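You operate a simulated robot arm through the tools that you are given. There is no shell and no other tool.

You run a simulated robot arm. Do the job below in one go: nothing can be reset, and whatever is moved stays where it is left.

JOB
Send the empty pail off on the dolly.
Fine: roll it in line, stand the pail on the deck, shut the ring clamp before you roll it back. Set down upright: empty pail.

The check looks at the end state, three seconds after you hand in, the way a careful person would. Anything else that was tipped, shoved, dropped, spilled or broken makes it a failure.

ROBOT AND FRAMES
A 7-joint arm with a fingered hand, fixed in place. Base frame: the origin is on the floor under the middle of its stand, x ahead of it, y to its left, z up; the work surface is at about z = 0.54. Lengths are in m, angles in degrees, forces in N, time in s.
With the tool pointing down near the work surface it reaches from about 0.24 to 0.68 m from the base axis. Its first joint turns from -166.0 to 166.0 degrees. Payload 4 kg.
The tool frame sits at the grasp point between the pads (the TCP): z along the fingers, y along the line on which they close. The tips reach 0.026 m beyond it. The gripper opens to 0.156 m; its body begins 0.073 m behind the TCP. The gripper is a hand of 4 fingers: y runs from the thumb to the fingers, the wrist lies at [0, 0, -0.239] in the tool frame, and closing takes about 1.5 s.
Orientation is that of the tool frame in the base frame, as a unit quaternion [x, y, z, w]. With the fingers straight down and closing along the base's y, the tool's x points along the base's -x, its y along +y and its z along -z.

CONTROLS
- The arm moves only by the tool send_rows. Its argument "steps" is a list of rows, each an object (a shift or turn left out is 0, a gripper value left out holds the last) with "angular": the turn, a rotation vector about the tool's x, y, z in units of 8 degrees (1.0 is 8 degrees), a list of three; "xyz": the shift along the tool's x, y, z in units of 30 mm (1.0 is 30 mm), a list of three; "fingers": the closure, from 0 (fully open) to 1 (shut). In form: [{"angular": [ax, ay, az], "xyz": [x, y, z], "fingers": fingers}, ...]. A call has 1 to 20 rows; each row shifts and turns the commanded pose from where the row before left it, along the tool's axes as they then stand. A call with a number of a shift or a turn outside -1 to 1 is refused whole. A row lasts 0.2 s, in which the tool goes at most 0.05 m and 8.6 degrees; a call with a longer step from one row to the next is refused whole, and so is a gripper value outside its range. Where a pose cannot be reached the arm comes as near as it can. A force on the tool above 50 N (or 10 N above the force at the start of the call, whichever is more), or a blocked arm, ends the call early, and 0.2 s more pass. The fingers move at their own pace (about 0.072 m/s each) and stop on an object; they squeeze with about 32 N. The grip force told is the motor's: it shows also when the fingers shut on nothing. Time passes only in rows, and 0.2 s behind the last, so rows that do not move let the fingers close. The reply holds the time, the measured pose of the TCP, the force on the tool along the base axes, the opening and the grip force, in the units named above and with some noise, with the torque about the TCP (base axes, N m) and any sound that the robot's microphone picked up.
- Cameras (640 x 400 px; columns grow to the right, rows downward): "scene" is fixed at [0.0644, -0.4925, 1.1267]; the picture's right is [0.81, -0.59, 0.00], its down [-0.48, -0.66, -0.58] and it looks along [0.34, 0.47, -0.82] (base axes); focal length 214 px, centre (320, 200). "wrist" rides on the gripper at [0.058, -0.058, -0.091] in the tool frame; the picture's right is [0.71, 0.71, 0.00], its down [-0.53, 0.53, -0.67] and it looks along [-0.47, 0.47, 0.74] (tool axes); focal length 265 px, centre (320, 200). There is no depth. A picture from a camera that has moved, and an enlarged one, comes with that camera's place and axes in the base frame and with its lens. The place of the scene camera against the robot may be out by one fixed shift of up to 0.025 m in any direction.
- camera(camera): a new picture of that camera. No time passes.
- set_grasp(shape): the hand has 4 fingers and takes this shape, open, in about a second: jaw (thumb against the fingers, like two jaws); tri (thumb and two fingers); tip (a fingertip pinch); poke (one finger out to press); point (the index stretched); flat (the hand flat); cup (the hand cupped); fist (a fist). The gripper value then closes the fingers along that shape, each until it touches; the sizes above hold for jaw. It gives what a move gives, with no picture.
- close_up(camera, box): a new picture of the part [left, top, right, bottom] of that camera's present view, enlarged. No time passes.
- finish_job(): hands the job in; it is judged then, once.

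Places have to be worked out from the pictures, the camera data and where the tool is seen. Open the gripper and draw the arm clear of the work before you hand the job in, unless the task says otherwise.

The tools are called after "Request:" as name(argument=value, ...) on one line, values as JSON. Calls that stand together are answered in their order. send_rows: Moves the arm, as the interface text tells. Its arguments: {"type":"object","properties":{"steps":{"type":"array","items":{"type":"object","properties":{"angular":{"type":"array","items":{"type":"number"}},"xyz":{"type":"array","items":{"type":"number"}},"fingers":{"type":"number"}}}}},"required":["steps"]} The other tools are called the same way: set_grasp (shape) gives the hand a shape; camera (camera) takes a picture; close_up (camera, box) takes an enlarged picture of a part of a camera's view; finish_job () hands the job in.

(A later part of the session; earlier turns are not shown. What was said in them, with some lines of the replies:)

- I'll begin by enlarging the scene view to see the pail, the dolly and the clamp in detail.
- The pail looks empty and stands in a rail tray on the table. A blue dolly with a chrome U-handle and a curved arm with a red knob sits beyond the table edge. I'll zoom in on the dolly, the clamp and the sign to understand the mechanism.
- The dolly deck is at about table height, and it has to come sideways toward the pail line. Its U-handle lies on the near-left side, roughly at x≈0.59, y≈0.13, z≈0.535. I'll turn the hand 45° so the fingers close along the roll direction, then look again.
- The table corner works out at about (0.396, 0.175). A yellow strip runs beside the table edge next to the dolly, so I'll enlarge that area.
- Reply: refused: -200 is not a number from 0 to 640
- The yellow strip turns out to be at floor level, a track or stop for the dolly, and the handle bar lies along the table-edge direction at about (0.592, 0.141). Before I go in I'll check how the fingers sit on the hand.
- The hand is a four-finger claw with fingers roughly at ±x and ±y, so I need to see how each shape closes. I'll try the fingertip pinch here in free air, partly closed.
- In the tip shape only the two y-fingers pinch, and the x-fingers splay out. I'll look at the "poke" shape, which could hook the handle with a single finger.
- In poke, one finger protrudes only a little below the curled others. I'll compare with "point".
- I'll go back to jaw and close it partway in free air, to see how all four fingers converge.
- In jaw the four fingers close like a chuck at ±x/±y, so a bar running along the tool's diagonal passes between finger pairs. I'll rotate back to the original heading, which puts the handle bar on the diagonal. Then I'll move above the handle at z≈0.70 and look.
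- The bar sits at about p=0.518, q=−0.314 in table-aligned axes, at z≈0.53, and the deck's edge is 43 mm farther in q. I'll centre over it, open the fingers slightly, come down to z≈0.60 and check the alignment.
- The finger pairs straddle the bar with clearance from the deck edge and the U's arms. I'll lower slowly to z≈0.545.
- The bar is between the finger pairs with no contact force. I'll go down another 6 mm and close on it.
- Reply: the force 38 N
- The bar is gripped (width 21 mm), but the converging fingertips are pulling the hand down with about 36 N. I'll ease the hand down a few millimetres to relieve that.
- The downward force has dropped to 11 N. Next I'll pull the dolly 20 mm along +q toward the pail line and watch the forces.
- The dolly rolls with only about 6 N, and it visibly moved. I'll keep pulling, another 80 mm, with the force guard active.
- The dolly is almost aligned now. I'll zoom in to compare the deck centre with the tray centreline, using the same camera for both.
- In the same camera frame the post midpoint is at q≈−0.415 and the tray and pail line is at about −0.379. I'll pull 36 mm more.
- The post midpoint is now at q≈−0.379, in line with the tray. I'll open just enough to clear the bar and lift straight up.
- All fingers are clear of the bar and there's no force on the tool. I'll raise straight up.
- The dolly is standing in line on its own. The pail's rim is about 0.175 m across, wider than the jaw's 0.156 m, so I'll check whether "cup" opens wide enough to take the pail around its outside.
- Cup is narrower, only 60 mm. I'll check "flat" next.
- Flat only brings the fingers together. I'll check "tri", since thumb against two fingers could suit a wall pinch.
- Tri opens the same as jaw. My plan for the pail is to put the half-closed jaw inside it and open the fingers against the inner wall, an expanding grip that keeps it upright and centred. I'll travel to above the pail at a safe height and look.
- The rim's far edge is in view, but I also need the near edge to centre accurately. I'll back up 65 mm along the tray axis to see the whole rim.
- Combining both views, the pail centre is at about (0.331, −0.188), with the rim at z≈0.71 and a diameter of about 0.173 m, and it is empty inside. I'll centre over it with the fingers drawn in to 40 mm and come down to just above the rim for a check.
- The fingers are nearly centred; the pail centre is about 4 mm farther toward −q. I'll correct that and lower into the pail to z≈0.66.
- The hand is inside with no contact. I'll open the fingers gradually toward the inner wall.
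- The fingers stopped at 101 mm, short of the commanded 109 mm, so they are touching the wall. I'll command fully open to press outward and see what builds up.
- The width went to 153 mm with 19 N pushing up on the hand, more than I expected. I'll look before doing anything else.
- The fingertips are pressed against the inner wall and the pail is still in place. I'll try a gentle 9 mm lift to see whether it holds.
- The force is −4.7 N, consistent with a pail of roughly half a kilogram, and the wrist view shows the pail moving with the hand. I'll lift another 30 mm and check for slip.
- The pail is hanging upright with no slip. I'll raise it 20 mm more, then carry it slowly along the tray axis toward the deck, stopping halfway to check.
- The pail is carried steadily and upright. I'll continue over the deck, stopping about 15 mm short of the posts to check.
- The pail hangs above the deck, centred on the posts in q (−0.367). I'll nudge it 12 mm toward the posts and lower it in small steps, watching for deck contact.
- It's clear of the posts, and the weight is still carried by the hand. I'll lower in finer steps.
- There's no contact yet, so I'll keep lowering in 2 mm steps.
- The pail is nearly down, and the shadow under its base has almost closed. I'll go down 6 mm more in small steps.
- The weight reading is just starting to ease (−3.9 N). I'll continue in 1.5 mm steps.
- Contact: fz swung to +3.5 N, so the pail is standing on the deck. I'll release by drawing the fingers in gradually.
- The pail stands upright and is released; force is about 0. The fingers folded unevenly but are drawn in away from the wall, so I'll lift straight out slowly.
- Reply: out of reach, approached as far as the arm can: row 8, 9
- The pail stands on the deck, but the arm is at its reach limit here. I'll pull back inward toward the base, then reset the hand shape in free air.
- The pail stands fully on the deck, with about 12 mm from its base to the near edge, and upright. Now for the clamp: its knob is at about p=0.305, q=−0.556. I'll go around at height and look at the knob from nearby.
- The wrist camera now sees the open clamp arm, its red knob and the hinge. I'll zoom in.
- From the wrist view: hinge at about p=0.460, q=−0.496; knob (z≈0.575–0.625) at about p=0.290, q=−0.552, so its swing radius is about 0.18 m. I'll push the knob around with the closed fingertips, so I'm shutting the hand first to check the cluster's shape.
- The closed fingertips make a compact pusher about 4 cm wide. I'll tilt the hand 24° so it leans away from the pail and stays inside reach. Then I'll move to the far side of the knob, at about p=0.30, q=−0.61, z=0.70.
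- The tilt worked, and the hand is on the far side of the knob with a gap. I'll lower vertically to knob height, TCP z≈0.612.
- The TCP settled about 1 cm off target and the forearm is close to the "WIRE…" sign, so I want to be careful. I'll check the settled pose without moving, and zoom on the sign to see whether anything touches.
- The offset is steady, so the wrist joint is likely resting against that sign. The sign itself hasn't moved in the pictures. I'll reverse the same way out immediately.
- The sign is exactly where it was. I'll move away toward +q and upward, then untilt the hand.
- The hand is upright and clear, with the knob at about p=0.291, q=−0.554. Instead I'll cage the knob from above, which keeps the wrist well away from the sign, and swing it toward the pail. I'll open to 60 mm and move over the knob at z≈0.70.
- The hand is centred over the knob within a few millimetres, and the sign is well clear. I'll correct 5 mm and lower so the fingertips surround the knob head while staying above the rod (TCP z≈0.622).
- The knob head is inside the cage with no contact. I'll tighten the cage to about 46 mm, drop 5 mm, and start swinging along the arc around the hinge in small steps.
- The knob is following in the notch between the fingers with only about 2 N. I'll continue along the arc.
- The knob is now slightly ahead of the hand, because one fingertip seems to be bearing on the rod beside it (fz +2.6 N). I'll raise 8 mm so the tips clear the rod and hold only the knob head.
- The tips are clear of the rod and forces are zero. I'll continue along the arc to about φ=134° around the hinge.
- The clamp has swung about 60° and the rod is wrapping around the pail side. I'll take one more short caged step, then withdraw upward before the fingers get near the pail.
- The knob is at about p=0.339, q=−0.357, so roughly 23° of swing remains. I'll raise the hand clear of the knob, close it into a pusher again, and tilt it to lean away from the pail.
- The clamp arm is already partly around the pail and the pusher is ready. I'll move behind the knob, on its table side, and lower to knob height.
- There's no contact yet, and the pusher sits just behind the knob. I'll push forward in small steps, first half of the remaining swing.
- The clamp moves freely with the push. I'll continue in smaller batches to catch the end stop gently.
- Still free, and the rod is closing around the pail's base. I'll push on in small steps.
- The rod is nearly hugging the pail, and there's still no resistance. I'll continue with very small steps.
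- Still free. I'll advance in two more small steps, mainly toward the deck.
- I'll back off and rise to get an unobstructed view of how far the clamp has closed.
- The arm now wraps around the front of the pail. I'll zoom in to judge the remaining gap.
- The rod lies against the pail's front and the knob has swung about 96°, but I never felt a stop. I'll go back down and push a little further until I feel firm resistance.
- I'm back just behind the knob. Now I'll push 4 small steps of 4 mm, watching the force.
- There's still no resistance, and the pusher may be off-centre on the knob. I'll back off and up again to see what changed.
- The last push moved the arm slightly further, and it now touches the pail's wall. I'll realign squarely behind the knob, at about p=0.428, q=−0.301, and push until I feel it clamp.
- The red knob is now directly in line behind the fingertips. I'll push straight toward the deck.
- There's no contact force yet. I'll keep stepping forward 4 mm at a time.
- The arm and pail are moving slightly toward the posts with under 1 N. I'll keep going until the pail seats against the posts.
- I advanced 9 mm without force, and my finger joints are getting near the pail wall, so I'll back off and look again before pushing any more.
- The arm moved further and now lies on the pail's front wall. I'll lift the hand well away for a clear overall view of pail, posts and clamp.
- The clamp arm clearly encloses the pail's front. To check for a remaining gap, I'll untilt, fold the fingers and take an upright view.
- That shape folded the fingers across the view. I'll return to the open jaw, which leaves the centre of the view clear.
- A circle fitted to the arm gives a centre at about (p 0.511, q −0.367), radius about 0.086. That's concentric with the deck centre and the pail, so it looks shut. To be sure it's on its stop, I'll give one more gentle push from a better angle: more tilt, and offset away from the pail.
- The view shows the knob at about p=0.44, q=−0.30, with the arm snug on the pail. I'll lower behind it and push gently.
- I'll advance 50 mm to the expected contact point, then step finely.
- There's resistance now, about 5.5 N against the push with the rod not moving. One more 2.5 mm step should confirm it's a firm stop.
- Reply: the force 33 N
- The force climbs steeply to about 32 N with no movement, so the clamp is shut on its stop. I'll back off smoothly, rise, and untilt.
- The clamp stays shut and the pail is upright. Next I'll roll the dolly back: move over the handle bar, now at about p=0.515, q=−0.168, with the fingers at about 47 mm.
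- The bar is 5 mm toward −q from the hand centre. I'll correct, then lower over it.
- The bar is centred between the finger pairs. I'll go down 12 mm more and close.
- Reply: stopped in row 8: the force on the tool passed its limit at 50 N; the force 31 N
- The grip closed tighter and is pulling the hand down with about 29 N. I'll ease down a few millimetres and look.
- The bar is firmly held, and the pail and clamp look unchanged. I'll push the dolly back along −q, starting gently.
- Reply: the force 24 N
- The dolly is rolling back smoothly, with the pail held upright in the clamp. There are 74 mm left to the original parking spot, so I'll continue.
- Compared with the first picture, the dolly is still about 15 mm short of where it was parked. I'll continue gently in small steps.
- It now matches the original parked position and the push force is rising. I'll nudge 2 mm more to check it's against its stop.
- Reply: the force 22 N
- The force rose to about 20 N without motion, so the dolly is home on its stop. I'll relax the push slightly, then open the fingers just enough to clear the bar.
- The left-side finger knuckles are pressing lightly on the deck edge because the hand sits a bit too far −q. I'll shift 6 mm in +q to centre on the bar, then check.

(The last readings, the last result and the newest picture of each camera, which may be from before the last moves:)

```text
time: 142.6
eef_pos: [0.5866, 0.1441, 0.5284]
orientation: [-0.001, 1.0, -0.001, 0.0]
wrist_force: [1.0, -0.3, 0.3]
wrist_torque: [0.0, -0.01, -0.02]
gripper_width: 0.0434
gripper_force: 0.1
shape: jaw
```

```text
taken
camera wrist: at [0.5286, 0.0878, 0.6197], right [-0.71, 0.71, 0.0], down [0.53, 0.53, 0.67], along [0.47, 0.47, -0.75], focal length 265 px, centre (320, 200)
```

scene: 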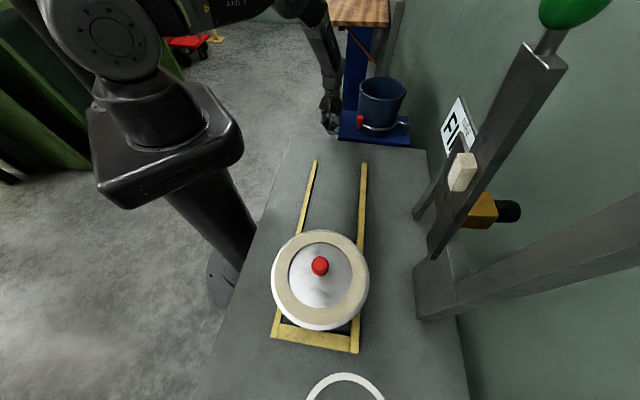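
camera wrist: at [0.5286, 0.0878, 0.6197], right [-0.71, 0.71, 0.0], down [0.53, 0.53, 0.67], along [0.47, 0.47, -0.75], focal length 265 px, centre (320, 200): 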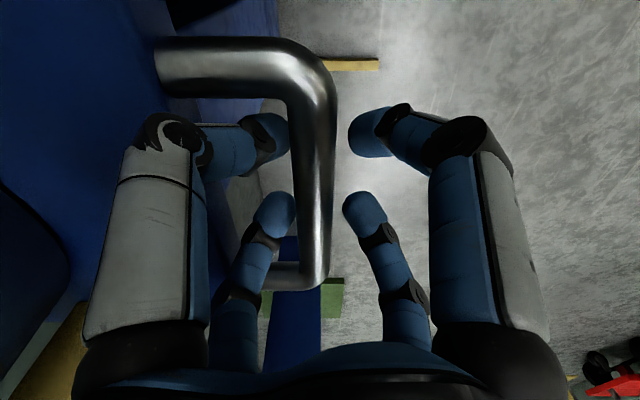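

Forces are zero and the bar is centred. I'll raise straight up.

Request:
send_rows(steps=[{"xyz": [0, 0, -0.3]}, {"xyz": [0, 0, -0.4]}, {"xyz": [0, 0, -0.5]}, {"xyz": [0, 0, -0.7]}, {"xyz": [0, 0, -0.9]}, {"xyz": [0, 0, -0.9]}, {"xyz": [0, 0, -0.9]}, {"xyz": [0, 0, 0]}])

Request:
close_up(camera="scene", box=[320, 80, 460, 170])

Request:
camera(camera="wrist")

```text
time: 144.4
eef_pos: [0.5846, 0.143, 0.6655]
orientation: [-0.001, 1.0, -0.001, -0.001]
wrist_force: [-0.2, -0.5, 0.8]
wrist_torque: [-0.02, 0.01, 0.02]
gripper_width: 0.0437
gripper_force: 0.0
shape: jaw
```

```text
4.44 times, centred on (390, 125) of scene
camera zoom: at [0.0644, -0.4925, 1.1267], right [0.81, -0.59, 0.0], down [-0.48, -0.66, -0.58], along [0.34, 0.47, -0.82], focal length 953 px, centre (9, 533)
```

zoom: 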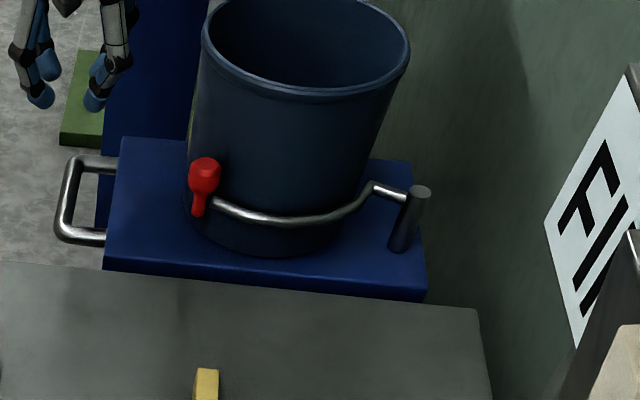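

```text
taken
camera wrist: at [0.5289, 0.0868, 0.7586], right [-0.71, 0.71, 0.0], down [0.53, 0.53, 0.67], along [0.47, 0.47, -0.75], focal length 265 px, centre (320, 200)
```

wrist: 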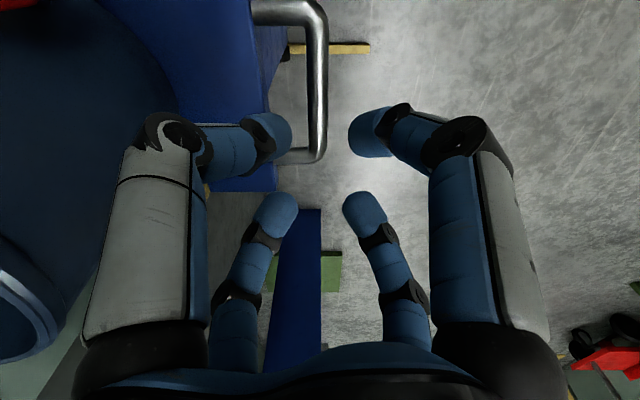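

The dolly is parked exactly as in the first picture, with the clamp shut and the pail upright. I'll draw the arm up and back toward its starting place and open the hand there.

Request:
send_rows(steps=[{"xyz": [0.4, 0, -0.75]}, {"xyz": [0.667, 0, -0.75]}, {"xyz": [0.667, 0, -0.75]}, {"xyz": [0.667, 0, -0.75]}, {"xyz": [0.667, 0, -0.75]}, {"xyz": [0.667, 0, -0.75]}, {"xyz": [0.667, 0, 0]}, {"xyz": [0.667, 0, 0], "fingers": 0.4}, {"xyz": [0, 0, 0], "fingers": 0.0}, {"xyz": [0, 0, 0]}, {"xyz": [0, 0, 0]}, {"xyz": [0, 0, 0]}, {"xyz": [0, 0, 0]}, {"xyz": [0, 0, 0]}])

Request:
camera(camera="scene")

Request:
camera(camera="wrist")

Request:
close_up(camera="scene", box=[320, 60, 460, 170])

```text
time: 147.4
eef_pos: [0.4341, 0.145, 0.801]
orientation: [-0.001, 1.0, 0.0, -0.001]
wrist_force: [0.2, 0.2, -0.1]
wrist_torque: [0.01, -0.01, 0.0]
gripper_width: 0.156
gripper_force: 0.3
shape: jaw
```

```text
taken
```

scene: 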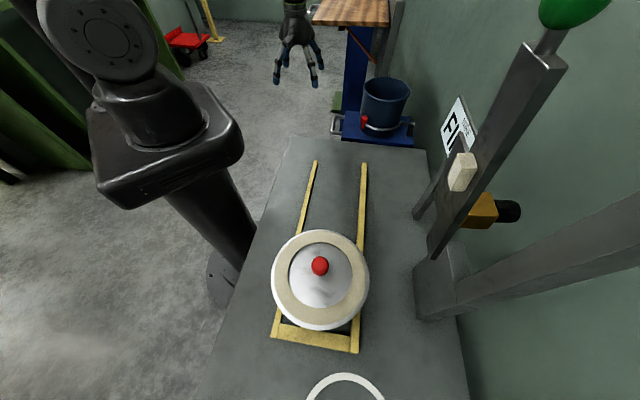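

```text
taken
camera wrist: at [0.3767, 0.0885, 0.8923], right [-0.71, 0.71, 0.0], down [0.53, 0.53, 0.67], along [0.47, 0.47, -0.75], focal length 265 px, centre (320, 200)
```

wrist: 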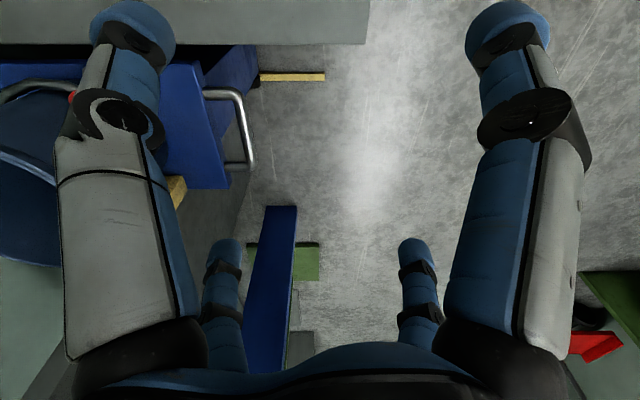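

```text
3.64 times, centred on (390, 115) of scene
camera zoom: at [0.0644, -0.4925, 1.1267], right [0.81, -0.59, 0.0], down [-0.48, -0.66, -0.58], along [0.34, 0.47, -0.82], focal length 780 px, centre (66, 509)
```

zoom: 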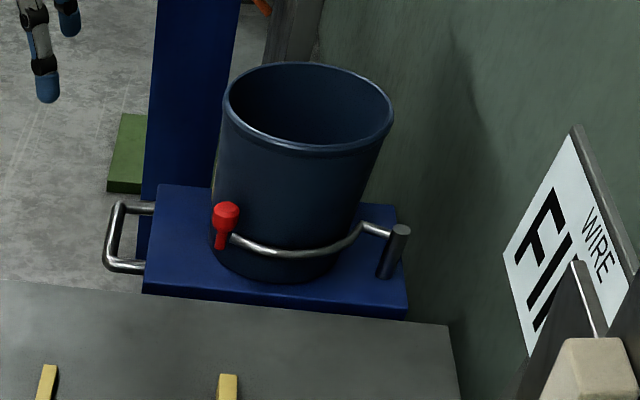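

Final check: the empty pail stands upright on the deck with the clamp shut around it, and the dolly is back at its original spot on its stop. The hand is open and clear, and the lidded pail, tray, sign and machine all look as they did at the start. I'm handing in.

Request:
finish_job()

```text
The job is handed in.
```

The job is handed in. The empty pail is standing upright on the dolly deck with the ring clamp shut around it, and the dolly is rolled back to where it started.

- **Dolly:** I pulled it in line with the tray by its handle. After loading, I pushed it back until it met its stop.
- **Pail:** I lifted it from the inside with the fingers pressed outward, since the rim is wider than the hand opens, and set it down between the posts.
- **Clamp:** I swung it closed by the red knob and pushed until the force rose steeply with no further movement. No latch click was reported, so I judged it shut by the firm stop and by the arm lying snug against the pail.
- **Possible contact:** On my first approach to the knob, the arm came up slightly off target and its wrist may have touched the "WIRE" sign. I backed out straight away, and the sign looks unmoved in every picture since.

The arm ended clear of the work with the hand open. The lidded pail, tray and machine look as they did at the start.
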